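You operate a simulated robot arm through the tools that you are given. There is no shell and no other tool. Be economical: measure what you need, move in short steps, check, and stop when the job is done.

You are at the controls of a simulated robot arm. One attempt, no reset.

JOB
Fetch the stone from the top of the grading bench and set it on top of the test gauge. Put the scrub brush on the top of the grading bench away on the middle shelf of the steel shelving. Put the blue banded carton labelled "bolts" from the top of the grading bench in the grey large yellow-handled tray and the blue banded carton that says "clips" in the black bucket. The order is free.
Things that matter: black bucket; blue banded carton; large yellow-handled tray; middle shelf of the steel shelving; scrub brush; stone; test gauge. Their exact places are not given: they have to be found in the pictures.

It is judged by the outcome, as a careful person would: the job done as asked, and still so three seconds after it is handed in. It fails if anything else is knocked over, pushed out of place, dropped, spilled or broken.

ROBOT AND FRAMES
A 7-joint arm with a fingered hand on a trunk, on a base that drives. Base frame: it is fixed to the floor where the robot stands at the start and does not move with it; the origin is under the middle of the robot, x ahead of it, y to its left, z up; the surface under the hand at the start is at about z = 0.8. Units: m, rad, N and s.
Its first joint turns from -1.204 to 3.002 rad. Places, roughly: black bucket [0.5, -1.75, 1]; blue banded carton [0.5, -1.25, 0.75]; middle shelf of the steel shelving [-6, -1.3, 0.9]. Payload 5 kg.
The tool frame sits at the grasp point between the pads (the TCP): z along the fingers, y along the line on which they close. The tips reach 0.032 m beyond it. The gripper opens to 0.16 m. The gripper's body begins 0.089 m behind the TCP. The gripper is a hand of 3 fingers: y runs from the thumb to the fingers, the wrist lies at [0, 0, -0.252] in the tool frame, and closing takes about 1.5 s.
Orientation is told as [roll, pitch, yaw] about the base's x, y, z axes, in that order, counted from this pose: with the fingers straight down and closing along the base's y, the tool's x points along the base's -x, its y along +y and its z along -z.

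CONTROLS
- The arm moves only by the tool servo_tool. Its argument "commands" is a list that holds one entry, the list of rows, each a list of 6 numbers: the shift along the tool's x, y, z in m, then the turn, a rotation vector about the tool's x, y, z in rad. In form: [[[x, y, z, wx, wy, wz], ...]]. A call has 1 to 20 rows; each row is the pose to reach, as a shift and turn from the pose commanded when the call began, along the tool's axes at that moment. "claw" is the finger opening in m, from 0 to 0.16, set as the call begins (left out, the last holds). Each row takes 0.2 s and may step no farther than 0.05 m and 0.15 rad from the row before; otherwise, or with a gripper value out of range, the whole call is refused. Where a pose cannot be reached the arm comes as near as it can. A force on the tool above 40 N (or 10 N above the force at the start of the call, whichever is more), or a blocked arm, ends the call early, and 0.2 s more pass. Each finger travels about 0.108 m/s and halts on what it meets, pressing with about 29 N; the grip force reading is that of the motor and also rises with nothing between the fingers. The clock runs only during rows and for 0.2 s after the last one: add rows that repeat a pose to give the fingers time. It gives the time, the measured TCP pose, the force on the tool (base axes), the opening and the grip force at its end, in the units of the frame above (readings bear some noise), with the torque about the TCP (base axes, N m) and any sound that the robot's microphone picked up, and new pictures: "show" is both (left out), scene, wrist or none.
- Cameras (640 x 400 px; columns grow to the right, rows downward): "scene" is now at [0.1023, -0.0664, 1.4723]; the picture's right is [-0.77, -0.64, -0.00], its down [-0.41, 0.49, -0.77] and it looks along [0.49, -0.59, -0.64] (base axes); focal length 244 px, centre (320, 200). "wrist" rides on the gripper at [0.065, -0.004, -0.116] in the tool frame; the picture's right is [0.06, 1.00, 0.00], its down [-0.87, 0.05, -0.49] and it looks along [-0.49, 0.03, 0.87] (tool axes); focal length 261 px, centre (320, 200).
- slide_trunk(by): slides the trunk up (or, below 0, down) by that many m; the arm and the scene camera ride with it, the base frame stays. It gives what a move gives, with no picture.
- base_move(legs): drives the robot by 1 to 6 legs, each [ahead, left, turn to the left] in m, m and rad, along the robot's own axes; the way and the turn of a leg run together, so that a leg with both is an arc; at most 1.5 m and 3.142 rad a leg. The arm and the cameras ride along, it lands a little off, and it stops where it bumps. It gives what a move gives, and a new picture of the scene camera.
- move_fingers(finger1, finger2, thumb_bend): sets how far each is bent, from 0 (flat) to 1 (curled in); at 0.3 the hand is open as for a grip, at 0.7 the pads meet at the TCP. One left out holds its place. A second passes; each finger stops where it meets its share of the squeeze, and holds until it gets a number again. A gripper value or a shape takes the hand back. It gives what a move gives, with no picture; readings hold the bend of each and the force on the fingers (four entries, about 0 where the hand has none), thumb and palm.
- grasp_type(shape): the hand has 3 fingers and takes this shape, open, in about a second: jaw (thumb against the fingers, like two jaws); tri (thumb and two fingers); tip (a fingertip pinch); poke (one finger out to press); point (the index stretched); flat (the hand flat); cup (the hand cupped); fist (a fist). The gripper value then closes the fingers along that shape, each until it touches; the sizes above hold for jaw. It gives what a move gives, with no picture.
- pan_tilt(pan, tilt): turns the head with the scene camera to pan (to the left, within 1.501 rad either way) and tilt (down, from -0.506 to 1.204), counted from straight ahead of the robot. It gives what a move gives, and a new picture of the scene camera.
- probe_pixels(camera, pixels): for up to 12 pixels [column, row] of the newest picture of that camera ("zoom" is the newest enlarged one), the place [x, y, z] in the base frame of the surface seen there, good to about 0.002 m, but the place of the scene camera against the robot may be out by one fixed shift of up to 0.012 m in any direction. It takes no simulated time.
- inspect(camera, box): a new picture of the part [left, top, right, bottom] of that camera's present view, enlarged. It takes no simulated time.
- sign_off(): hands the job in; it is judged then, once.

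Keep the steps short. Do not move on a guess: measure, check each grasp and each placing, and mend mistakes. In all there are 110 turns and 260 pictures (those below and enlarged ones count). Leave the gripper open and the arm clear of the work at the hand-in unless told otherwise, and finish with a single line.

The tools are called after "Emit:" by a JSON object that holds its "op" and its "data". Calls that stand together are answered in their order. servo_tool: Moves the arm, as the interface text tells. Its arguments: {"type":"object","properties":{"commands":{"type":"array","items":{"type":"array","items":{"type":"array","items":{"type":"number"}}}},"claw":{"type":"number"},"show":{"type":"string","enum":["both","scene","wrist","none"]}},"required":["commands"]} The other tools are called the same way: slide_trunk (by) slides the trunk up or down; grasp_type (shape) gives the hand a shape; move_fingers (finger1, finger2, thumb_bend) moves the fingers one by one; base_move (legs) drives the base; pan_tilt (pan, tilt) turns the head that bears the scene camera; probe_pixels (camera, pixels) gives the place of the surface under pixels of a picture; inspect (camera, box) takes an enlarged picture of a part of a camera's view; sign_off () hands the job in.

At the start:

```text
clock: 0.0
tool_pos: [0.4659, -0.6502, 1.1676]
orientation: [0.0, 0.0, 0.001]
contact_force: [-0.9, -0.1, 0.3]
torque: [0.02, 0.0, -0.02]
grip_width: 0.1599
finger_force: 0.0
shape: jaw
bend: [0.3, 0.3, 0.3]
finger forces: [0.0, 0.0, 0.1, 0.0, 0.0, 0.1]
trunk travel left (down, up): [-0.65, 0.29]
robot x, y, heading: [-0.0003, 0.0005, -0.001]
head pan, tilt: [-0.874, 0.689]
```

scene: 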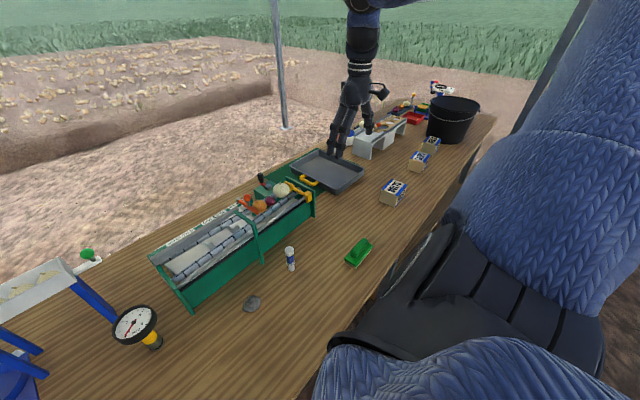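
wrist: 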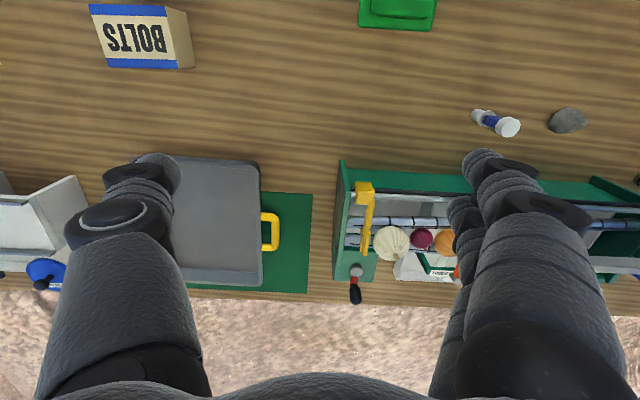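

I see a bench with a gauge (135,325), a stone (252,303), a green brush (358,252), a tray (330,170), three cartons and a bucket. I'll enlarge these parts to read the labels.

Emit:
{"op": "inspect", "data": {"camera": "scene", "box": [340, 70, 500, 220]}}

Emit:
{"op": "inspect", "data": {"camera": "scene", "box": [80, 220, 400, 400]}}

Emit:
{"op": "probe_pixels", "data": {"camera": "scene", "pixels": [[252, 303], [358, 248], [330, 172], [394, 188], [420, 160], [432, 142], [455, 105], [130, 318], [152, 345], [290, 250], [455, 140], [300, 340]]}}

```text
2.67 times, centred on (420, 145) of scene
```

zoom: 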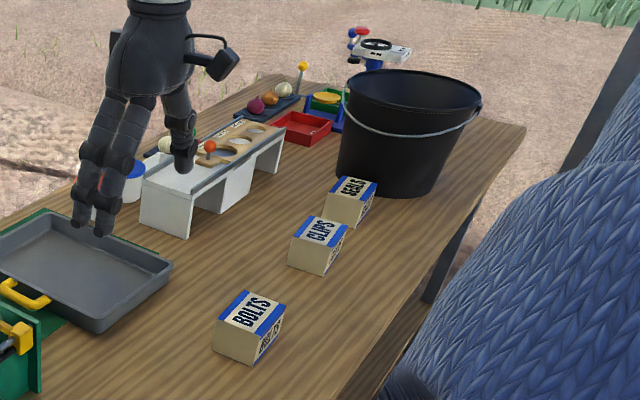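

```text
2.00 times, centred on (240, 310) of scene
```

zoom: 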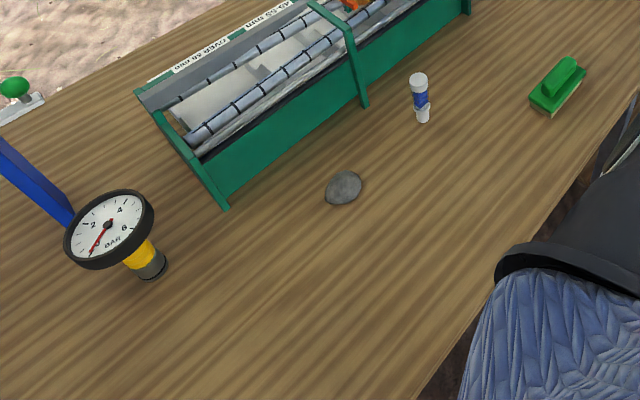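

```text
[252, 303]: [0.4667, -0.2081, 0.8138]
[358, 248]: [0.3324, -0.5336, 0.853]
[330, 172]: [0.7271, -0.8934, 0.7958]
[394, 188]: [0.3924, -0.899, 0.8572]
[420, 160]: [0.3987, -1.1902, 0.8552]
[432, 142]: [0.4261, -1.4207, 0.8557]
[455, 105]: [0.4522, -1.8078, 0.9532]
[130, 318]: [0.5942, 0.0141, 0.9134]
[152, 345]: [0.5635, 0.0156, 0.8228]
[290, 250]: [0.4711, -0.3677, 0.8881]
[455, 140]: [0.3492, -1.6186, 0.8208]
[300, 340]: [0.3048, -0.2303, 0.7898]
```

The stone, brush, cartons and bucket are now placed. Next I'll look left to see what counts as the "test gauge" and probe the dial's face.

Emit:
{"op": "probe_pixels", "data": {"camera": "zoom", "pixels": [[108, 205], [108, 250], [80, 230], [140, 215], [120, 225], [95, 200], [150, 262], [328, 190], [360, 182], [345, 173], [340, 204], [345, 190]]}}

Emit:
{"op": "pan_tilt", "data": {"pan": 0.2, "tilt": 0.6}}

```text
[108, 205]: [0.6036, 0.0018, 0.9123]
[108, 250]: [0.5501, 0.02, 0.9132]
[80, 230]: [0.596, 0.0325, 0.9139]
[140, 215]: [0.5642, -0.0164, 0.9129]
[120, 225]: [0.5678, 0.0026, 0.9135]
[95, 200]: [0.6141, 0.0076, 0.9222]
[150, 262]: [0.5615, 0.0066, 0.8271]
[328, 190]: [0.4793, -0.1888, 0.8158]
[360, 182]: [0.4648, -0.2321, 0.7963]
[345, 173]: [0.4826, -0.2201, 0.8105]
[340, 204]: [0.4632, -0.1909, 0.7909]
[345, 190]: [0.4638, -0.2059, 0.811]
```

```text
clock: 1.3
tool_pos: [0.4659, -0.6506, 1.1684]
orientation: [0.0, 0.001, 0.0]
contact_force: [-0.1, 0.0, 0.5]
torque: [-0.01, 0.01, 0.03]
grip_width: 0.1598
finger_force: 0.0
shape: jaw
bend: [0.3, 0.3, 0.3]
finger forces: [0.1, 0.1, 0.0, 0.0, 0.0, 0.0]
trunk travel left (down, up): [-0.65, 0.29]
robot x, y, heading: [-0.0007, -0.0037, 0.001]
head pan, tilt: [0.201, 0.6]
```

scene: 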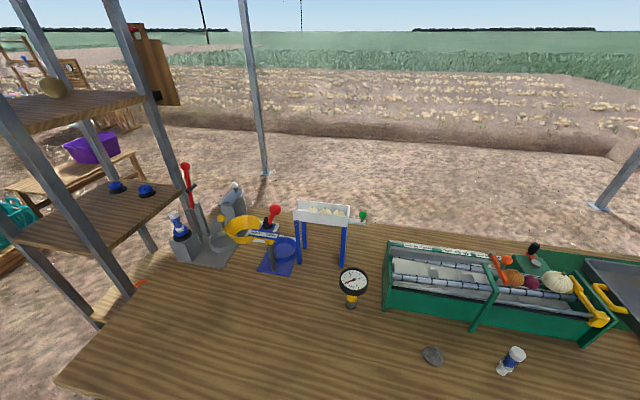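

The dial faces up: its face is flat at z≈0.913, centred near (0.575, 0.008), with a raised rim at 0.922. The steel shelving must be behind me. First I'll move the hand to above the stone and lower it a little.

Emit:
{"op": "inspect", "data": {"camera": "scene", "box": [320, 250, 400, 320]}}

Emit:
{"op": "servo_tool", "data": {"commands": [[[0, 0.045, 0, 0, 0, 0], [0, 0.09, 0, 0, 0, 0], [0, 0.135, 0, 0, 0, 0], [0, 0.18, 0, 0, 0, 0], [0, 0.225, 0, 0, 0, 0], [0, 0.27, 0.015, 0, 0, 0], [0, 0.315, 0.04, 0, 0, 0], [0, 0.36, 0.07, 0, 0, 0], [0, 0.4, 0.1, 0, 0, 0], [0, 0.44, 0.12, 0, 0, 0], [0, 0.445, 0.15, 0, 0, 0]]]}}

```text
5.71 times, centred on (360, 285) of scene
```

zoom: 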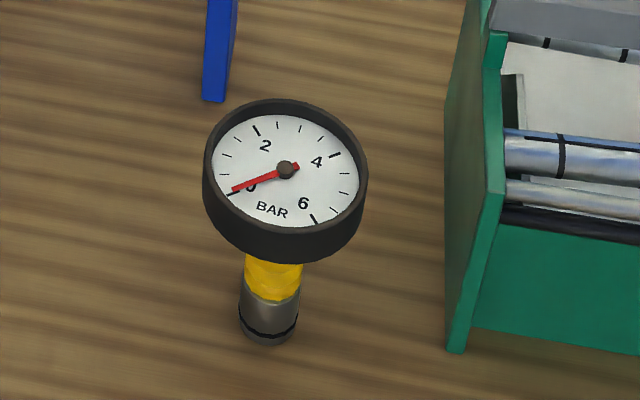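

```text
refused: row 7 steps farther than a row can; nothing moved
```

The step was too long, so I'll shorten the rows.

Emit:
{"op": "servo_tool", "data": {"commands": [[[0, 0.045, 0, 0, 0, 0], [0, 0.09, 0, 0, 0, 0], [0, 0.135, 0, 0, 0, 0], [0, 0.18, 0, 0, 0, 0], [0, 0.225, 0, 0, 0, 0], [0, 0.27, 0.015, 0, 0, 0], [0, 0.31, 0.035, 0, 0, 0], [0, 0.35, 0.06, 0, 0, 0], [0, 0.39, 0.085, 0, 0, 0], [0, 0.43, 0.11, 0, 0, 0], [0, 0.445, 0.15, 0, 0, 0]]]}}

```text
clock: 3.7
tool_pos: [0.4792, -0.2068, 1.0247]
orientation: [0.001, 0.002, -0.001]
contact_force: [0.4, 0.1, 0.1]
torque: [-0.05, -0.01, -0.02]
grip_width: 0.1599
finger_force: 0.1
shape: jaw
bend: [0.3, 0.3, 0.3]
finger forces: [0.0, 0.1, 0.0, 0.0, 0.0, 0.0]
out of reach, approached as far as the arm can: row 9, 10, 11
trunk travel left (down, up): [-0.65, 0.29]
robot x, y, heading: [0.002, -0.0021, 0.004]
head pan, tilt: [0.201, 0.6]
```

scene: 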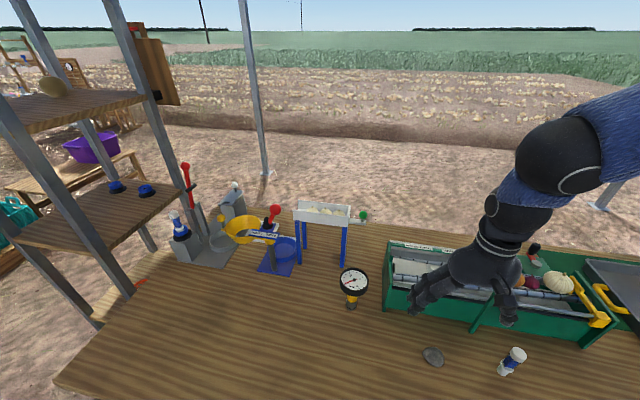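
wrist: 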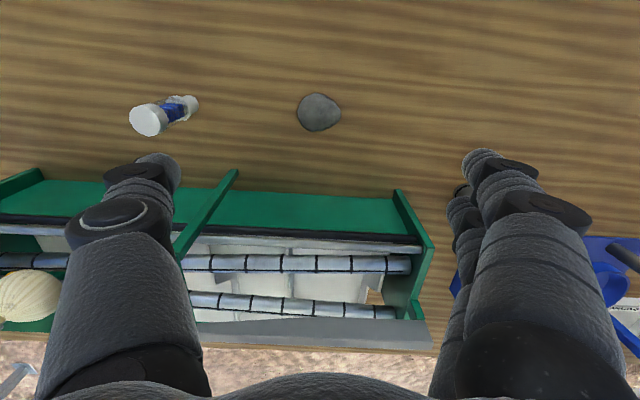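

The arm came about 1 cm short in x. I'll probe the stone with the wrist camera, which should be exact.

Emit:
{"op": "probe_pixels", "data": {"camera": "wrist", "pixels": [[319, 112], [298, 112], [341, 108], [319, 94], [319, 130], [360, 112], [309, 112], [330, 112], [320, 122], [165, 115]]}}

Emit:
{"op": "probe_pixels", "data": {"camera": "scene", "pixels": [[432, 355], [352, 283], [442, 352], [424, 355]]}}

Emit:
{"op": "pan_tilt", "data": {"pan": -0.2, "tilt": 0.9}}

```text
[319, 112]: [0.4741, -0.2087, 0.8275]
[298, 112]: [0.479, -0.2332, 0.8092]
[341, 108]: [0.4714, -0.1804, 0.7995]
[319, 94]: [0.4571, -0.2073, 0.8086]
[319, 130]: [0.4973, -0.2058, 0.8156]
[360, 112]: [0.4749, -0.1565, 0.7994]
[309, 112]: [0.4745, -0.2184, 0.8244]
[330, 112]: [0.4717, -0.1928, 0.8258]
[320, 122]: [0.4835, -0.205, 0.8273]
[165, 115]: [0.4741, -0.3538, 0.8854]
```

```text
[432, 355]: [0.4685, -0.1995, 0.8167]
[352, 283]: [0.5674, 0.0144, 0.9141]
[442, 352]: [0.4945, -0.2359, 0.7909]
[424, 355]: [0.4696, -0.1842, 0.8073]
```

```text
clock: 4.6
tool_pos: [0.4786, -0.2081, 1.0267]
orientation: [0.0, 0.002, 0.001]
contact_force: [0.4, 0.9, 0.1]
torque: [-0.04, 0.01, -0.02]
grip_width: 0.1599
finger_force: 0.0
shape: jaw
bend: [0.3, 0.3, 0.3]
finger forces: [0.0, 0.1, 0.1, 0.0, 0.1, 0.0]
trunk travel left (down, up): [-0.65, 0.29]
robot x, y, heading: [0.0002, 0.0042, 0.001]
head pan, tilt: [-0.201, 0.901]
```

scene: 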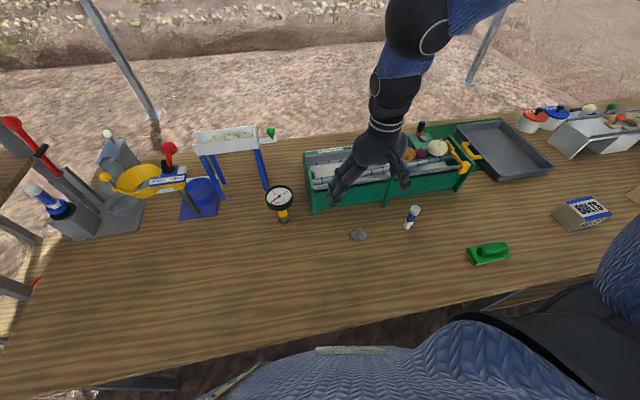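

The wrist camera puts the stone at (0.477, -0.207), with its top at 0.8275 and the table at 0.7995. The scene camera reads about 9 mm low in x and z. I'll close the hand to 0.10 and go down to z≈0.87.

Emit:
{"op": "servo_tool", "data": {"commands": [[[0.001, 0, 0.04, 0, 0, 0], [0.001, 0, 0.08, 0, 0, 0], [0.001, 0, 0.12, 0, 0, 0], [0.001, 0, 0.155, 0, 0, 0], [0.001, 0, 0.155, 0, 0, 0]]], "claw": 0.1}}

```text
clock: 5.8
tool_pos: [0.4757, -0.2079, 0.8715]
orientation: [0.0, 0.0, 0.0]
contact_force: [-0.4, 0.2, -0.2]
torque: [-0.03, -0.03, 0.01]
grip_width: 0.1004
finger_force: 0.0
shape: jaw
bend: [0.7, 0.7, 0.68]
finger forces: [0.0, 0.0, 0.0, 0.1, 0.1, 0.1]
trunk travel left (down, up): [-0.65, 0.29]
robot x, y, heading: [0.0029, -0.0014, -0.002]
head pan, tilt: [-0.201, 0.901]
```

scene: 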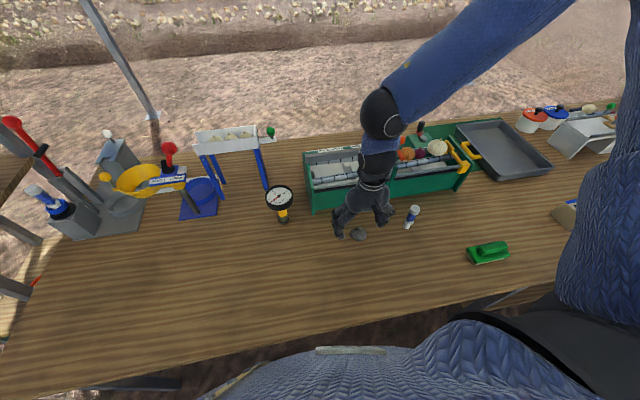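
wrist: 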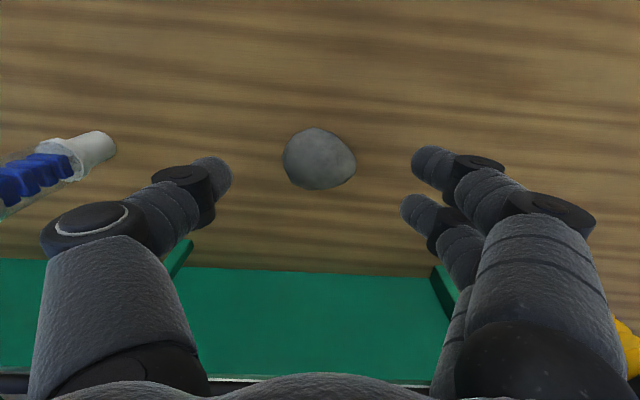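

The stone is centred under the grasp point. I'll go down to z≈0.838 and close.

Emit:
{"op": "servo_tool", "data": {"commands": [[[0, 0, 0.02, 0, 0, 0], [0, 0, 0.033, 0, 0, 0], [0, 0, 0.033, 0, 0, 0]]], "claw": 0.08, "show": "none"}}

Emit:
{"op": "servo_tool", "data": {"commands": [[[0, 0, 0, 0, 0, 0], [0, 0, 0, 0, 0, 0], [0, 0, 0, 0, 0, 0], [0, 0, 0, 0, 0, 0], [0, 0, 0, 0, 0, 0], [0, 0, 0, 0, 0, 0]]], "claw": 0.0, "show": "wrist"}}

```text
clock: 6.6
tool_pos: [0.476, -0.2084, 0.839]
orientation: [0.0, 0.003, -0.001]
contact_force: [-0.5, -0.1, 0.3]
torque: [-0.03, 0.03, -0.03]
grip_width: 0.0805
finger_force: 0.0
shape: jaw
bend: [0.72, 0.72, 0.7]
finger forces: [0.0, 0.0, 0.1, 0.0, 0.1, 0.0]
trunk travel left (down, up): [-0.65, 0.29]
robot x, y, heading: [0.001, 0.0002, 0.002]
head pan, tilt: [-0.201, 0.901]
```

```text
clock: 8.0
tool_pos: [0.4767, -0.2068, 0.8407]
orientation: [0.0, 0.0, -0.001]
contact_force: [-0.4, -0.1, 2.9]
torque: [-0.07, 0.0, -0.01]
grip_width: 0.0304
finger_force: 28.7
shape: jaw
bend: [0.73, 0.73, 0.7]
finger forces: [10.5, 11.0, 0.1, 0.0, 21.0, 0.0]
trunk travel left (down, up): [-0.65, 0.29]
robot x, y, heading: [0.0024, 0.0036, -0.003]
head pan, tilt: [-0.201, 0.901]
```

wrist: 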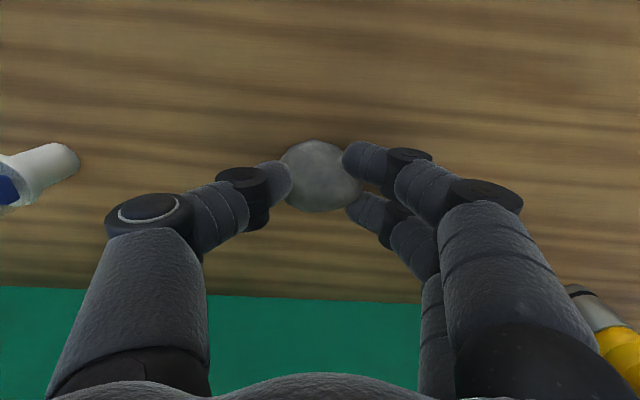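

The fingers hold the stone. I'll lift it well above the gauge and check it.

Emit:
{"op": "servo_tool", "data": {"commands": [[[0, 0, -0.02, 0, 0, 0], [0, 0, -0.05, 0, 0, 0], [0, 0, -0.09, 0, 0, 0], [0, 0, -0.13, 0, 0, 0], [0, 0, -0.16, 0, 0, 0], [0, 0, -0.16, 0, 0, 0]]]}}

```text
clock: 9.4
tool_pos: [0.479, -0.2066, 0.9983]
orientation: [-0.001, 0.004, -0.001]
contact_force: [0.2, 0.3, -1.5]
torque: [0.0, 0.01, 0.0]
grip_width: 0.027
finger_force: 29.5
shape: jaw
bend: [0.73, 0.73, 0.71]
finger forces: [14.0, 13.6, 0.0, 0.0, 16.5, 0.0]
trunk travel left (down, up): [-0.65, 0.29]
robot x, y, heading: [-0.0001, 0.0038, -0.002]
head pan, tilt: [-0.201, 0.901]
```

scene: 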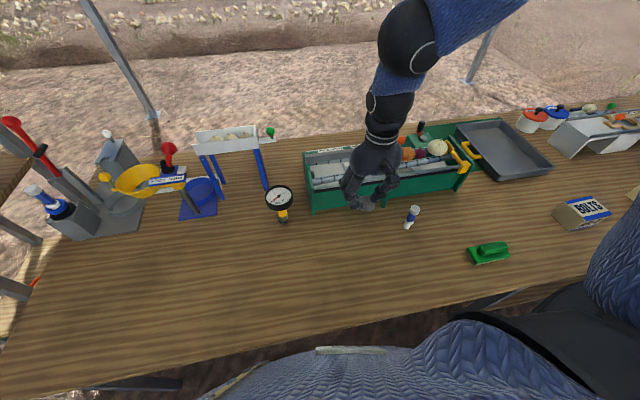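
wrist: 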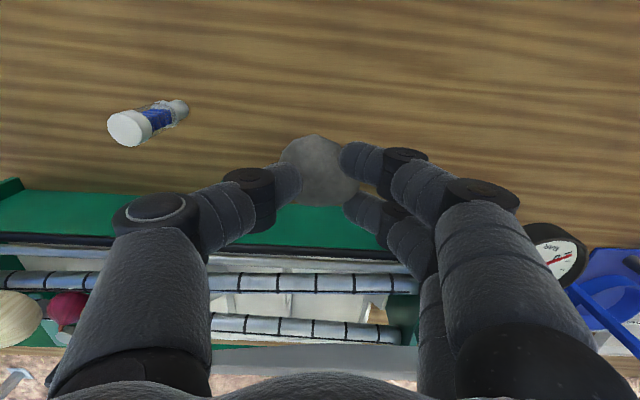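

The stone is held. Before moving over, I'll measure the gauge with the wrist camera and probe the neighbouring stand with the scene camera.

Emit:
{"op": "probe_pixels", "data": {"camera": "wrist", "pixels": [[555, 250], [560, 235], [540, 228], [582, 260], [318, 140], [318, 165], [318, 195]]}}

Emit:
{"op": "probe_pixels", "data": {"camera": "scene", "pixels": [[279, 198], [280, 186], [268, 200], [291, 197], [225, 138], [262, 140], [265, 185], [270, 131], [200, 190], [308, 190], [308, 160]]}}

Emit:
{"op": "servo_tool", "data": {"commands": [[[-0.02, 0.03, -0.02, 0, 0, 0], [-0.04, 0.06, -0.02, 0, 0, 0], [-0.06, 0.09, -0.02, 0, 0, 0], [-0.08, 0.12, -0.02, 0, 0, 0], [-0.09, 0.14, -0.02, 0, 0, 0], [-0.09, 0.14, -0.02, 0, 0, 0]]]}}

```text
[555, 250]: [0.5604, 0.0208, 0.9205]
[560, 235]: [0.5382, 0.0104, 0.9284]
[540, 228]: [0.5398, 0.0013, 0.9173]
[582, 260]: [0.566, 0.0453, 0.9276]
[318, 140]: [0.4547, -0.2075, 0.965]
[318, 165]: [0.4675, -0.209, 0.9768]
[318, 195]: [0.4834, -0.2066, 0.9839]
```

```text
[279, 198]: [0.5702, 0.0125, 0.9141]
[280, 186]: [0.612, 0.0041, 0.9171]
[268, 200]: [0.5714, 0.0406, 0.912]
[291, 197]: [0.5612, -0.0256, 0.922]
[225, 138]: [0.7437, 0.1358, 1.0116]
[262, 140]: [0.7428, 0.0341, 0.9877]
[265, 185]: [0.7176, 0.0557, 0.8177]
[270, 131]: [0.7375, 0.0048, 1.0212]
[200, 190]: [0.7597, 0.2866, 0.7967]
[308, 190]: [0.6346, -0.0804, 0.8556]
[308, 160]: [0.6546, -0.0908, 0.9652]
```

```text
clock: 10.8
tool_pos: [0.5523, -0.098, 1.0179]
orientation: [0.0, 0.003, 0.001]
contact_force: [-0.5, 0.2, -1.4]
torque: [-0.02, 0.0, 0.0]
grip_width: 0.027
finger_force: 28.8
shape: jaw
bend: [0.73, 0.73, 0.71]
finger forces: [13.9, 13.5, 0.0, 0.1, 16.6, 0.0]
out of reach, approached as far as the arm can: row 4, 5, 6
trunk travel left (down, up): [-0.65, 0.29]
robot x, y, heading: [-0.0008, -0.0, -0.004]
head pan, tilt: [-0.201, 0.901]
```

scene: 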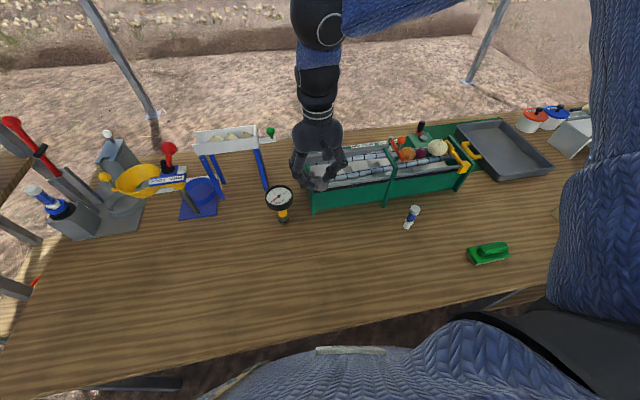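
wrist: 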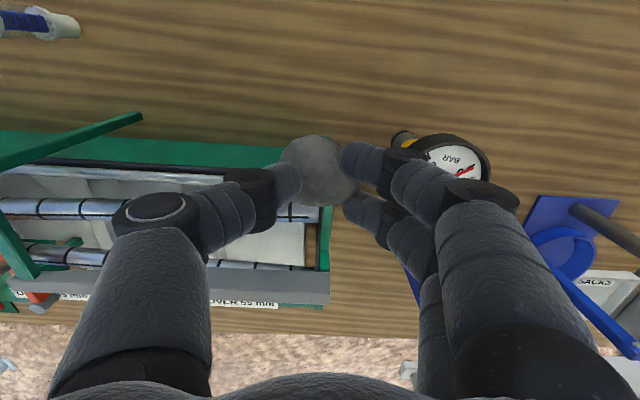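

The arm falls short when it is close in and high up. I'll raise the trunk by 0.15 to give it more room, then continue.

Emit:
{"op": "slide_trunk", "data": {"by": 0.15}}

Emit:
{"op": "servo_tool", "data": {"commands": [[[0, 0.0, 0.03, 0, 0, 0], [-0.01, 0.03, 0.06, 0, 0, 0], [-0.015, 0.06, 0.09, 0, 0, 0], [-0.02, 0.08, 0.12, 0, 0, 0], [-0.02, 0.1, 0.14, 0, 0, 0], [-0.02, 0.1, 0.14, 0, 0, 0]]]}}

```text
clock: 12.5
tool_pos: [0.551, -0.0976, 1.168]
orientation: [0.0, 0.001, 0.001]
contact_force: [-0.2, 0.1, -2.1]
torque: [0.01, 0.01, 0.01]
grip_width: 0.0267
finger_force: 29.0
shape: jaw
bend: [0.73, 0.73, 0.71]
finger forces: [14.0, 13.4, 0.1, 0.1, 16.5, 0.0]
trunk travel left (down, up): [-0.8, 0.14]
robot x, y, heading: [-0.0029, 0.0002, 0.001]
head pan, tilt: [-0.201, 0.901]
```

```text
clock: 13.9
tool_pos: [0.5625, -0.1142, 1.0922]
orientation: [0.003, 0.0, 0.0]
contact_force: [0.2, 1.0, -1.9]
torque: [-0.01, -0.02, 0.01]
grip_width: 0.0267
finger_force: 29.2
shape: jaw
bend: [0.73, 0.73, 0.71]
finger forces: [14.1, 13.5, 0.0, 0.0, 16.4, 0.1]
out of reach, approached as far as the arm can: row 2, 3, 4, 5, 6
trunk travel left (down, up): [-0.8, 0.14]
robot x, y, heading: [-0.002, -0.0015, 0.002]
head pan, tilt: [-0.201, 0.901]
```

scene: 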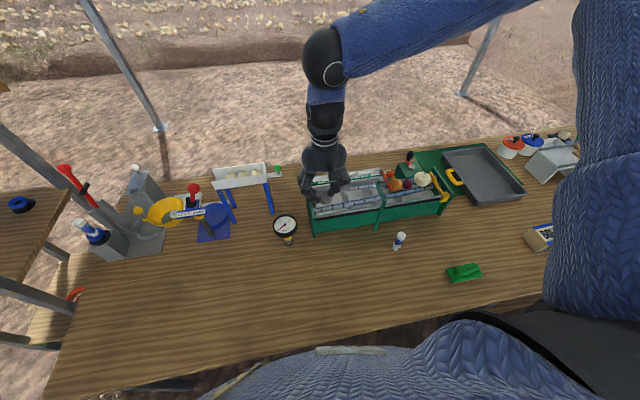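
wrist: 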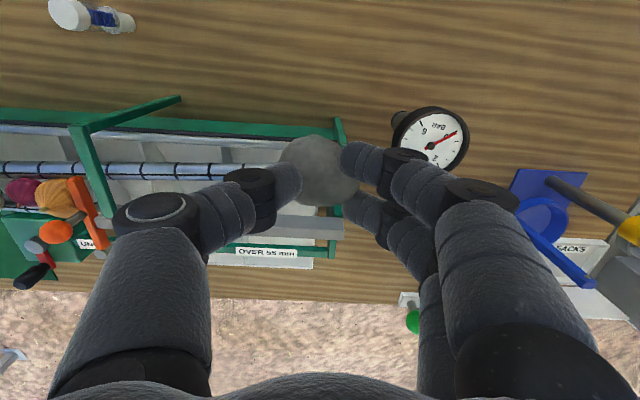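

The arm hits a limit toward the left, so the base should move instead. I'll bring the arm right by 0.15, then drive the base left 0.3.

Emit:
{"op": "servo_tool", "data": {"commands": [[[0, -0.04, -0.0, 0, 0, 0], [0, -0.08, -0.0, 0, 0, 0], [0, -0.12, 0, 0, 0, 0], [0, -0.15, 0, 0, 0, 0]]], "show": "none"}}

Emit:
{"op": "base_move", "data": {"legs": [[0, 0.3, 0]]}}

```text
clock: 14.9
tool_pos: [0.5612, -0.2666, 1.0925]
orientation: [0.0, -0.001, 0.0]
contact_force: [-0.4, 0.1, -1.4]
torque: [-0.01, 0.0, -0.03]
grip_width: 0.0266
finger_force: 29.1
shape: jaw
bend: [0.73, 0.73, 0.71]
finger forces: [14.0, 13.2, 0.0, 0.1, 16.5, 0.1]
trunk travel left (down, up): [-0.8, 0.14]
robot x, y, heading: [0.0018, 0.002, 0.004]
head pan, tilt: [-0.201, 0.901]
```

```text
clock: 17.0
tool_pos: [0.562, 0.0352, 1.0921]
orientation: [0.001, 0.0, -0.001]
contact_force: [0.6, -0.2, -1.7]
torque: [-0.01, -0.02, -0.02]
grip_width: 0.0262
finger_force: 29.6
shape: jaw
bend: [0.73, 0.73, 0.71]
finger forces: [13.9, 13.2, 0.1, 0.1, 16.4, 0.1]
trunk travel left (down, up): [-0.8, 0.14]
robot x, y, heading: [-0.0007, 0.2994, 0.001]
head pan, tilt: [-0.201, 0.901]
```

scene: 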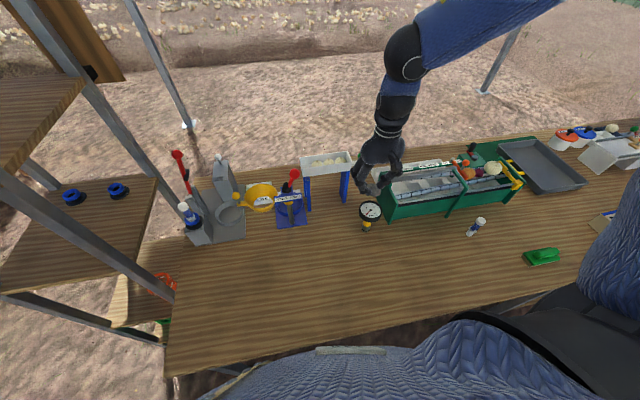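

Emit:
{"op": "inspect", "data": {"camera": "wrist", "box": [160, 50, 480, 250]}}

```text
2.00 times, centred on (320, 150) of wrist
```

zoom: 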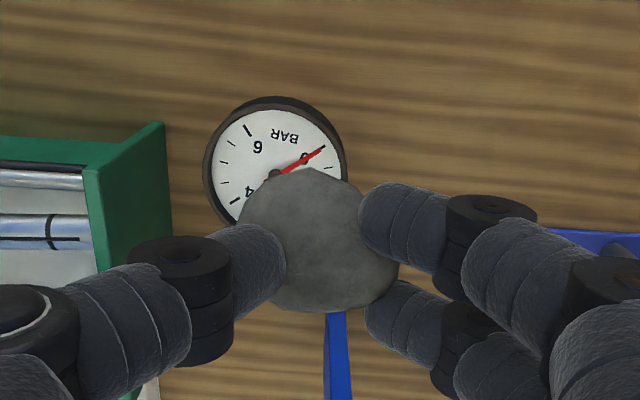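

Emit:
{"op": "probe_pixels", "data": {"camera": "zoom", "pixels": [[209, 175], [344, 165], [275, 103], [277, 174], [240, 150], [280, 125], [235, 200], [318, 180], [318, 240], [318, 300], [250, 215], [385, 280]]}}

```text
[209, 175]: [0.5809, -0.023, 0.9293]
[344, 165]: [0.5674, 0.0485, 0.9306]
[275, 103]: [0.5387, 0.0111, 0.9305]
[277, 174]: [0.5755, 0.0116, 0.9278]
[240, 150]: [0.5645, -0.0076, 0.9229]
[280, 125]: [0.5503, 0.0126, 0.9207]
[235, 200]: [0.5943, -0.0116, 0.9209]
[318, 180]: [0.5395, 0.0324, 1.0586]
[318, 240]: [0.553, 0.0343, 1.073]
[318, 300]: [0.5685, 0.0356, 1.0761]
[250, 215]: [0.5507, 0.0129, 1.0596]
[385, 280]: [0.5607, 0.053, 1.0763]
```

The hub is at (0.5755, 0.0116), the face at 0.921 and the rim at 0.931. The stone's centre is about (0.558, 0.033). I'll align over the hub and descend most of the way.

Emit:
{"op": "servo_tool", "data": {"commands": [[[-0.0175, -0.0215, 0, 0, 0, 0], [-0.0175, -0.0215, 0.04, 0, 0, 0], [-0.0175, -0.0215, 0.08, 0, 0, 0], [-0.0175, -0.0215, 0.1, 0, 0, 0], [-0.0175, -0.0215, 0.1, 0, 0, 0]]]}}

Emit:
{"op": "inspect", "data": {"camera": "wrist", "box": [160, 50, 480, 250]}}

Emit:
{"op": "inspect", "data": {"camera": "scene", "box": [320, 150, 420, 250]}}

```text
clock: 18.2
tool_pos: [0.5782, 0.0107, 0.9922]
orientation: [0.002, 0.0, 0.001]
contact_force: [0.0, -0.1, -1.0]
torque: [-0.04, 0.0, -0.01]
grip_width: 0.0265
finger_force: 28.7
shape: jaw
bend: [0.73, 0.73, 0.71]
finger forces: [14.1, 13.1, 0.0, 0.0, 16.2, 0.0]
trunk travel left (down, up): [-0.8, 0.14]
robot x, y, heading: [-0.0001, 0.2956, -0.001]
head pan, tilt: [-0.201, 0.901]
```

scene: 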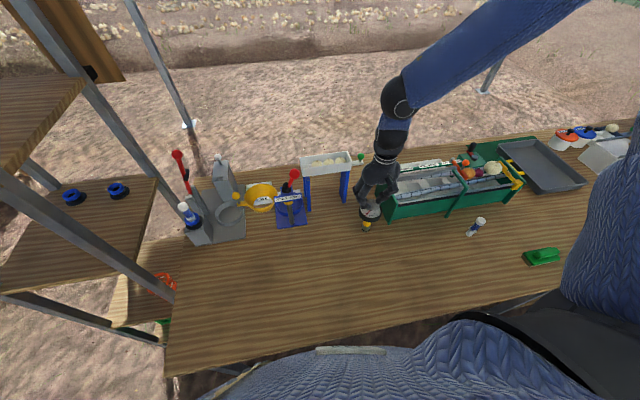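
wrist: 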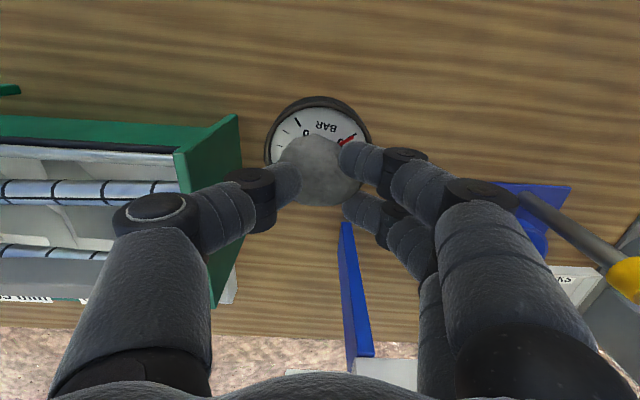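

```text
2.00 times, centred on (320, 150) of wrist
```

zoom: 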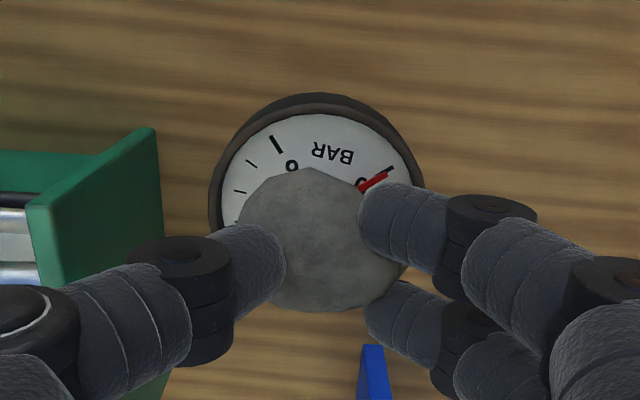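

```text
4.00 times, centred on (370, 200) of scene
```

zoom: 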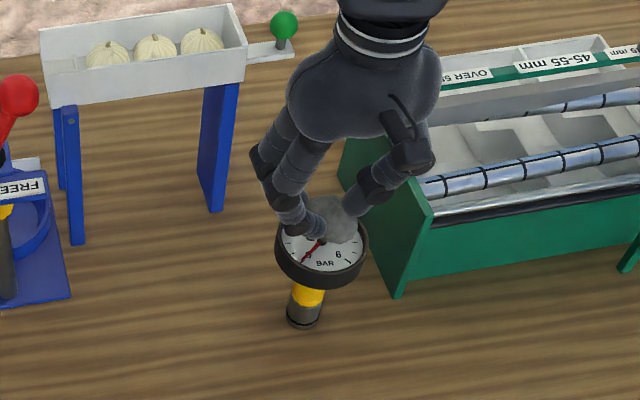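

It is aligned. I'll go down in 3–4 mm steps, watching the force.

Emit:
{"op": "servo_tool", "data": {"commands": [[[0, 0, 0.008, 0, 0, 0], [0, 0, 0.015, 0, 0, 0], [0, 0, 0.015, 0, 0, 0]]], "show": "none"}}

Emit:
{"op": "inspect", "data": {"camera": "wrist", "box": [220, 80, 420, 230]}}

```text
clock: 19.0
tool_pos: [0.5782, 0.0131, 0.9779]
orientation: [0.001, -0.002, 0.0]
contact_force: [0.2, -0.5, 6.6]
torque: [-0.23, 0.0, -0.01]
grip_width: 0.0268
finger_force: 28.4
shape: jaw
bend: [0.72, 0.73, 0.71]
finger forces: [15.9, 14.7, 0.0, 0.0, 25.2, 0.0]
trunk travel left (down, up): [-0.8, 0.14]
robot x, y, heading: [-0.0051, 0.3003, -0.002]
head pan, tilt: [-0.201, 0.901]
```

```text
2.67 times, centred on (320, 155) of wrist
```

zoom: 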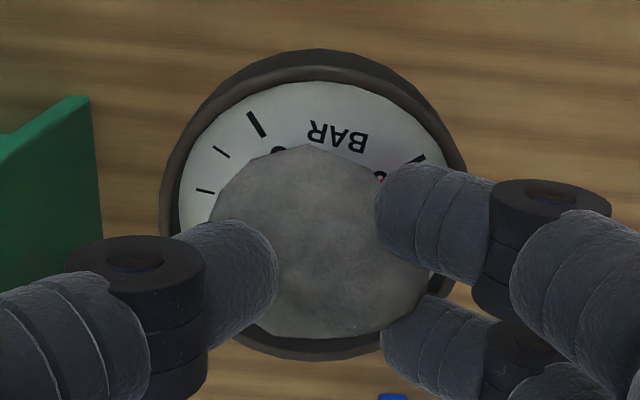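

It has touched at about 7 N. I'll ease up 1 mm, then open slightly.

Emit:
{"op": "servo_tool", "data": {"commands": [[[0, 0, -0.001, 0, 0, 0], [0, 0, -0.001, 0, 0, 0]]], "show": "none"}}

Emit:
{"op": "servo_tool", "data": {"commands": [[[0, 0, 0, 0, 0, 0], [0, 0, 0, 0, 0, 0], [0, 0, 0, 0, 0, 0]]], "claw": 0.04, "show": "wrist"}}

```text
clock: 19.6
tool_pos: [0.5788, 0.0124, 0.979]
orientation: [0.0, -0.001, 0.001]
contact_force: [-0.5, 1.1, 0.7]
torque: [-0.02, -0.03, 0.0]
grip_width: 0.027
finger_force: 28.5
shape: jaw
bend: [0.72, 0.73, 0.71]
finger forces: [15.1, 14.1, 0.0, 0.0, 18.2, 0.0]
trunk travel left (down, up): [-0.8, 0.14]
robot x, y, heading: [-0.0009, 0.2971, 0.001]
head pan, tilt: [-0.201, 0.901]
```

```text
clock: 20.4
tool_pos: [0.5788, 0.0127, 0.9788]
orientation: [0.001, -0.001, 0.0]
contact_force: [0.7, 0.1, 0.6]
torque: [0.05, 0.05, 0.0]
grip_width: 0.0396
finger_force: 0.0
shape: jaw
bend: [0.73, 0.73, 0.7]
finger forces: [0.0, 0.0, 0.2, 0.1, 0.0, 0.0]
trunk travel left (down, up): [-0.8, 0.14]
robot x, y, heading: [-0.0007, 0.3023, -0.003]
head pan, tilt: [-0.201, 0.901]
```

wrist: 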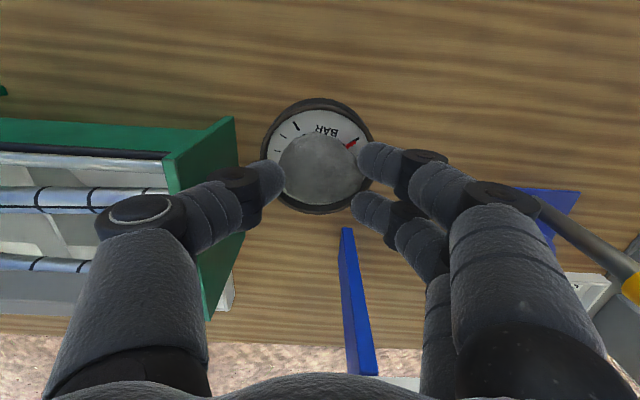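

The grip is released and the stone rests in the dial. I'll open to 0.055 and rise straight up.

Emit:
{"op": "servo_tool", "data": {"commands": [[[0, 0, 0, 0, 0, 0], [0, 0, -0.01, 0, 0, 0], [0, 0, -0.03, 0, 0, 0], [0, 0, -0.07, 0, 0, 0], [0, 0, -0.11, 0, 0, 0], [0, 0, -0.13, 0, 0, 0]]], "claw": 0.055}}

Emit:
{"op": "inspect", "data": {"camera": "scene", "box": [330, 160, 410, 240]}}

Emit:
{"op": "inspect", "data": {"camera": "wrist", "box": [240, 80, 400, 200]}}

```text
clock: 21.8
tool_pos: [0.5781, 0.0117, 1.11]
orientation: [0.0, 0.0, 0.001]
contact_force: [-0.2, 0.4, 0.6]
torque: [0.05, -0.05, 0.0]
grip_width: 0.0543
finger_force: 0.0
shape: jaw
bend: [0.73, 0.73, 0.7]
finger forces: [0.0, 0.0, 0.0, 0.0, 0.0, 0.1]
trunk travel left (down, up): [-0.8, 0.14]
robot x, y, heading: [-0.0023, 0.2996, -0.0]
head pan, tilt: [-0.201, 0.901]
```

scene: 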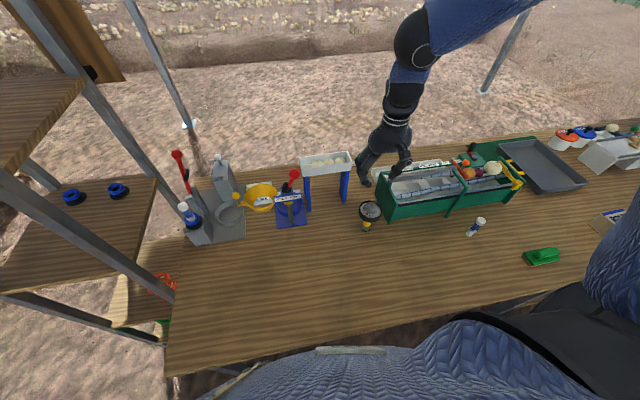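
wrist: 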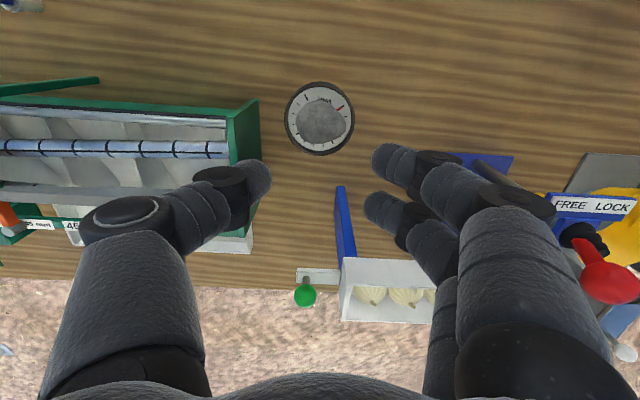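

```text
5.00 times, centred on (370, 200) of scene
```

zoom: 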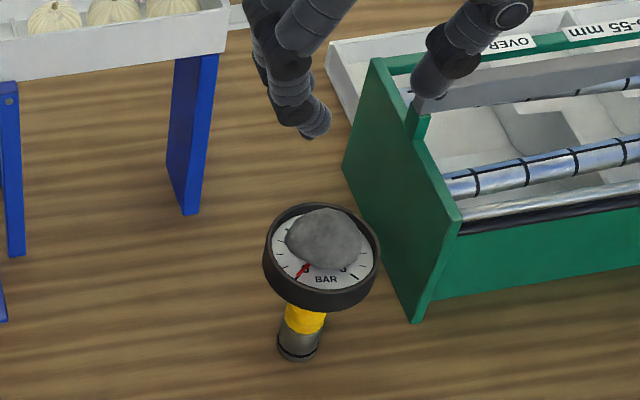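

```text
3.33 times, centred on (320, 140) of wrist
```

zoom: 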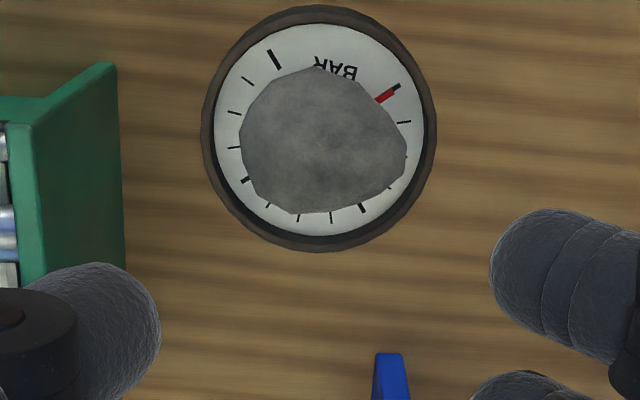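

The stone sits well inside the dial, so that part is done. Next are the cartons, and I'll look right before driving there.

Emit:
{"op": "pan_tilt", "data": {"pan": -1.3, "tilt": 0.5}}

```text
clock: 23.1
tool_pos: [0.5787, 0.0124, 1.1103]
orientation: [0.001, 0.0, -0.001]
contact_force: [-0.5, 0.2, 0.7]
torque: [0.02, 0.03, 0.0]
grip_width: 0.0546
finger_force: 0.0
shape: jaw
bend: [0.73, 0.73, 0.7]
finger forces: [0.0, 0.0, 0.0, 0.0, 0.1, 0.1]
trunk travel left (down, up): [-0.8, 0.14]
robot x, y, heading: [-0.0005, 0.3013, -0.003]
head pan, tilt: [-1.3, 0.499]
```

scene: 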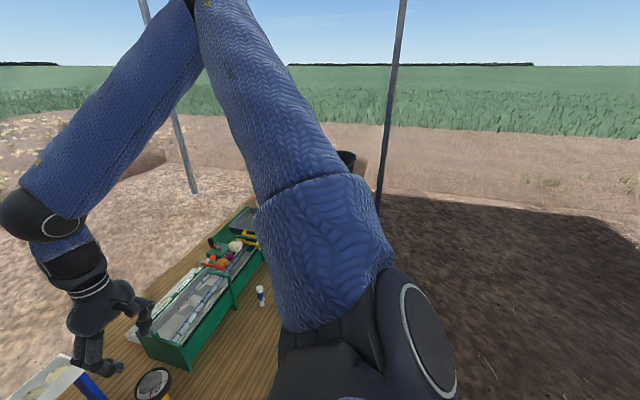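

The way to the right is clear; the post stands beyond the bucket. I'll drive right 0.9.

Emit:
{"op": "base_move", "data": {"legs": [[0, -0.45, 0], [0, -0.45, 0]]}}

Emit:
{"op": "pan_tilt", "data": {"pan": -0.6, "tilt": 0.8}}

Emit:
{"op": "inspect", "data": {"camera": "wrist", "box": [0, 0, 640, 400]}}

```text
clock: 28.2
tool_pos: [0.5811, -0.891, 1.11]
orientation: [0.002, 0.0, 0.002]
contact_force: [0.4, -0.8, 0.1]
torque: [0.01, 0.02, -0.04]
grip_width: 0.0544
finger_force: 0.0
shape: jaw
bend: [0.73, 0.73, 0.7]
finger forces: [0.1, 0.0, 0.1, 0.0, 0.0, 0.1]
trunk travel left (down, up): [-0.8, 0.14]
robot x, y, heading: [0.0033, -0.6032, 0.005]
head pan, tilt: [-1.3, 0.499]
```

scene: 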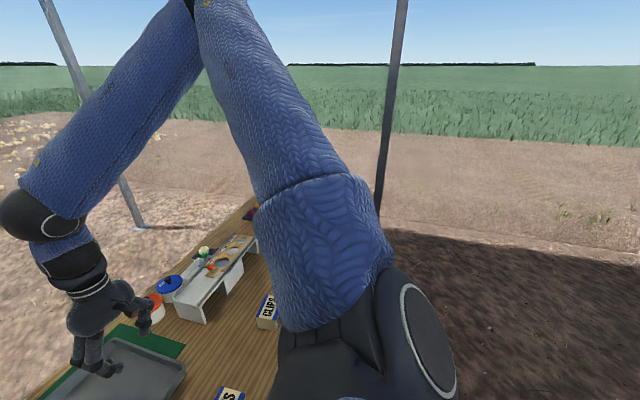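

```text
clock: 29.2
tool_pos: [0.5807, -0.8902, 1.1094]
orientation: [-0.001, 0.0, 0.002]
contact_force: [0.3, -0.1, 0.0]
torque: [-0.05, 0.0, 0.04]
grip_width: 0.0546
finger_force: 0.0
shape: jaw
bend: [0.73, 0.73, 0.7]
finger forces: [0.0, 0.1, 0.0, 0.0, 0.0, 0.0]
trunk travel left (down, up): [-0.8, 0.14]
robot x, y, heading: [0.0008, -0.6056, 0.0]
head pan, tilt: [-0.6, 0.799]
```

scene: 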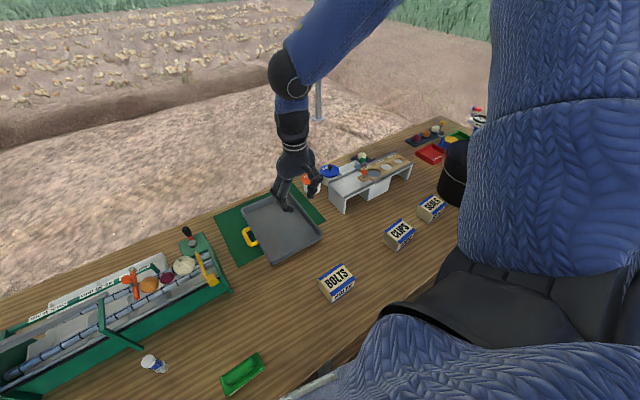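

```text
1.00 times, centred on (320, 200) of wrist (not enlarged: the box is as wide or as high as the picture)
```

zoom: 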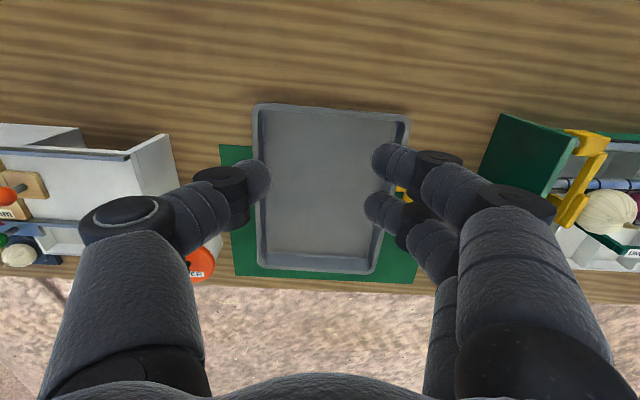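

The tray lies under the hand. I'll probe the tray floor and rims, and back the base 0.1 m so the carton is comfortably in reach.

Emit:
{"op": "probe_pixels", "data": {"camera": "zoom", "pixels": [[320, 180], [320, 107], [320, 271], [258, 130], [406, 125], [330, 130], [320, 245], [280, 180], [365, 180], [404, 192]]}}

Emit:
{"op": "base_move", "data": {"legs": [[-0.1, 0, 0]]}}

Emit:
{"op": "servo_tool", "data": {"commands": [[[0.03, 0, 0, 0, 0, 0], [0.06, 0, 0.0, 0, 0, 0], [0.07, 0, 0.0, 0, 0, 0]]], "claw": 0.14, "show": "wrist"}}

```text
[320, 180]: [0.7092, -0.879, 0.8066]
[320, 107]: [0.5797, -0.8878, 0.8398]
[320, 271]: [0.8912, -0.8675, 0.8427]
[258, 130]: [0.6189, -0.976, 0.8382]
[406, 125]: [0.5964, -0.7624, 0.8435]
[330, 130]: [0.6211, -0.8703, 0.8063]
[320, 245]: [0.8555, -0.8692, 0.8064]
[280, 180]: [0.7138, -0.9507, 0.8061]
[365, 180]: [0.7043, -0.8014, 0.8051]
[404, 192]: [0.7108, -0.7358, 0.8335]
```

```text
clock: 30.4
tool_pos: [0.4782, -0.8902, 1.1098]
orientation: [0.0, -0.001, 0.001]
contact_force: [0.1, 0.3, 0.9]
torque: [0.0, -0.03, -0.02]
grip_width: 0.0544
finger_force: 0.2
shape: jaw
bend: [0.73, 0.73, 0.7]
finger forces: [0.0, 0.1, 0.0, 0.1, 0.0, 0.0]
trunk travel left (down, up): [-0.8, 0.14]
robot x, y, heading: [-0.0996, -0.6042, -0.008]
head pan, tilt: [-0.6, 0.799]
```

scene: 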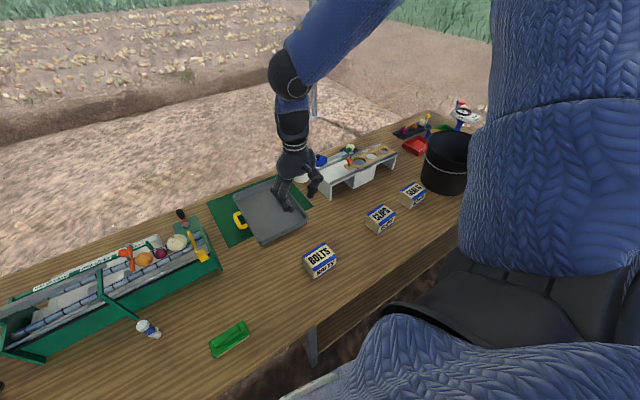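

```text
clock: 31.2
tool_pos: [0.4101, -0.8917, 1.1089]
orientation: [0.001, 0.002, 0.003]
contact_force: [0.7, -0.6, -0.6]
torque: [-0.02, 0.03, -0.01]
grip_width: 0.1397
finger_force: 0.1
shape: jaw
bend: [0.51, 0.51, 0.47]
finger forces: [0.0, 0.0, 0.0, 0.0, 0.1, 0.1]
trunk travel left (down, up): [-0.8, 0.14]
robot x, y, heading: [-0.103, -0.6044, 0.001]
head pan, tilt: [-0.6, 0.799]
```

wrist: 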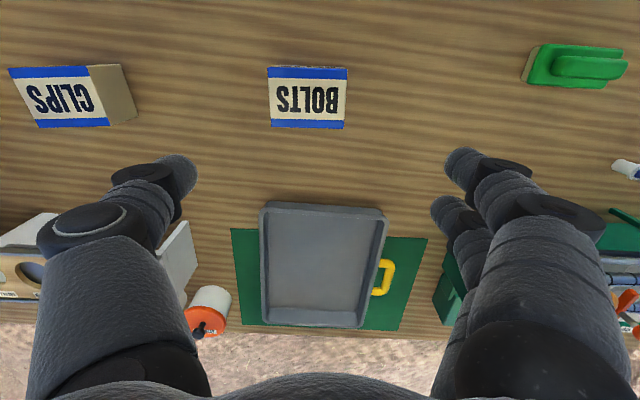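

The bolts carton is straight below. I'll probe its top corners.

Emit:
{"op": "probe_pixels", "data": {"camera": "wrist", "pixels": [[270, 69], [346, 69], [343, 127], [273, 126], [308, 97], [11, 70], [87, 67], [108, 123], [42, 126], [130, 92], [575, 60], [530, 68]]}}

```text
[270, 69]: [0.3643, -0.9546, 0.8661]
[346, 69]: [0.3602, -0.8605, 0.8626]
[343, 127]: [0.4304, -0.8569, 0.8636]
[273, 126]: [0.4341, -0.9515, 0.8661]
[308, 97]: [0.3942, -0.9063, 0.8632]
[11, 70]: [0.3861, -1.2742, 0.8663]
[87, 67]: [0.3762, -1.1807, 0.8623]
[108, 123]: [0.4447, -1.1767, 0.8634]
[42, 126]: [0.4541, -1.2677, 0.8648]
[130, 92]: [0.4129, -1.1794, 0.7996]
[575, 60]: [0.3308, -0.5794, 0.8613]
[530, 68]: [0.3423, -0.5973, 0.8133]
```

The bolts carton's centre is (0.397, -0.906), 0.094 × 0.07, 0.065 high, yaw about 0.04. I'll open to 0.15, align and descend partly.

Emit:
{"op": "servo_tool", "data": {"commands": [[[0.013, -0.0145, 0, 0, 0, -0.04], [0.013, -0.0145, 0.045, 0, 0, -0.04], [0.013, -0.0145, 0.09, 0, 0, -0.04], [0.013, -0.0145, 0.135, 0, 0, -0.04], [0.013, -0.0145, 0.17, 0, 0, -0.04], [0.013, -0.0145, 0.17, 0, 0, -0.04]]], "claw": 0.15, "show": "wrist"}}

```text
clock: 32.6
tool_pos: [0.3961, -0.9039, 0.9386]
orientation: [-0.001, -0.001, 0.043]
contact_force: [0.2, 0.4, 0.0]
torque: [-0.01, -0.01, 0.02]
grip_width: 0.15
finger_force: 0.2
shape: jaw
bend: [0.42, 0.42, 0.39]
finger forces: [0.0, 0.1, 0.0, 0.0, 0.0, 0.0]
trunk travel left (down, up): [-0.8, 0.14]
robot x, y, heading: [-0.099, -0.6034, 0.003]
head pan, tilt: [-0.6, 0.799]
```

wrist: 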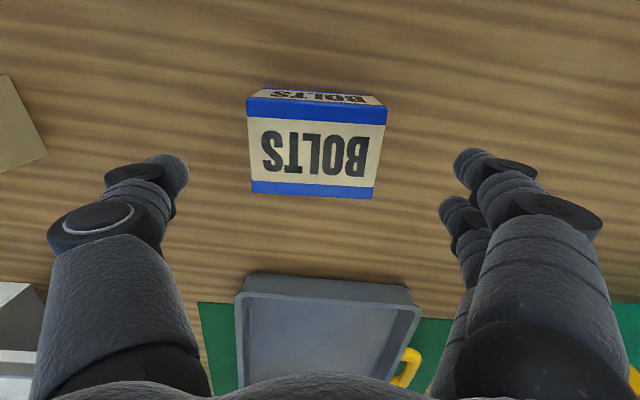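

It is centred. I'll descend to z≈0.838 and close.

Emit:
{"op": "servo_tool", "data": {"commands": [[[0, 0, 0.04, 0, 0, 0], [0, 0, 0.08, 0, 0, 0], [0, 0, 0.099, 0, 0, 0], [0, 0, 0.099, 0, 0, 0]]], "show": "none"}}

Emit:
{"op": "servo_tool", "data": {"commands": [[[0, 0, 0, 0, 0, 0], [0, 0, 0, 0, 0, 0], [0, 0, 0, 0, 0, 0], [0, 0, 0, 0, 0, 0], [0, 0, 0, 0, 0, 0], [0, 0, 0, 0, 0, 0]]], "claw": 0.06, "show": "wrist"}}

```text
clock: 33.6
tool_pos: [0.3978, -0.9144, 0.8551]
orientation: [-0.001, 0.0, 0.042]
contact_force: [-0.2, 1.2, 0.1]
torque: [-0.01, -0.02, -0.01]
grip_width: 0.1498
finger_force: 0.1
shape: jaw
bend: [0.42, 0.42, 0.39]
finger forces: [0.0, 0.0, 0.0, 0.0, 0.0, 0.1]
out of reach, approached as far as the arm can: row 2, 3, 4
trunk travel left (down, up): [-0.8, 0.14]
robot x, y, heading: [-0.1019, -0.6058, 0.002]
head pan, tilt: [-0.6, 0.799]
```

```text
clock: 35.0
tool_pos: [0.3967, -0.9131, 0.8557]
orientation: [0.003, -0.001, 0.042]
contact_force: [-0.4, 0.1, 0.1]
torque: [0.03, 0.01, -0.02]
grip_width: 0.0941
finger_force: 29.0
shape: jaw
bend: [0.71, 0.71, 0.7]
finger forces: [13.2, 13.2, 0.0, 0.0, 26.3, 0.0]
trunk travel left (down, up): [-0.8, 0.14]
robot x, y, heading: [-0.1047, -0.6025, 0.003]
head pan, tilt: [-0.6, 0.799]
```

wrist: 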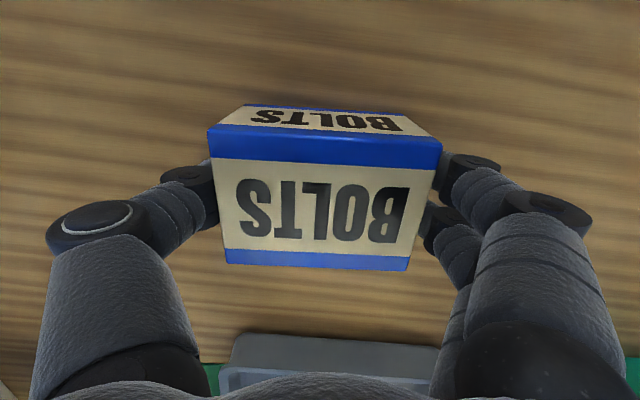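

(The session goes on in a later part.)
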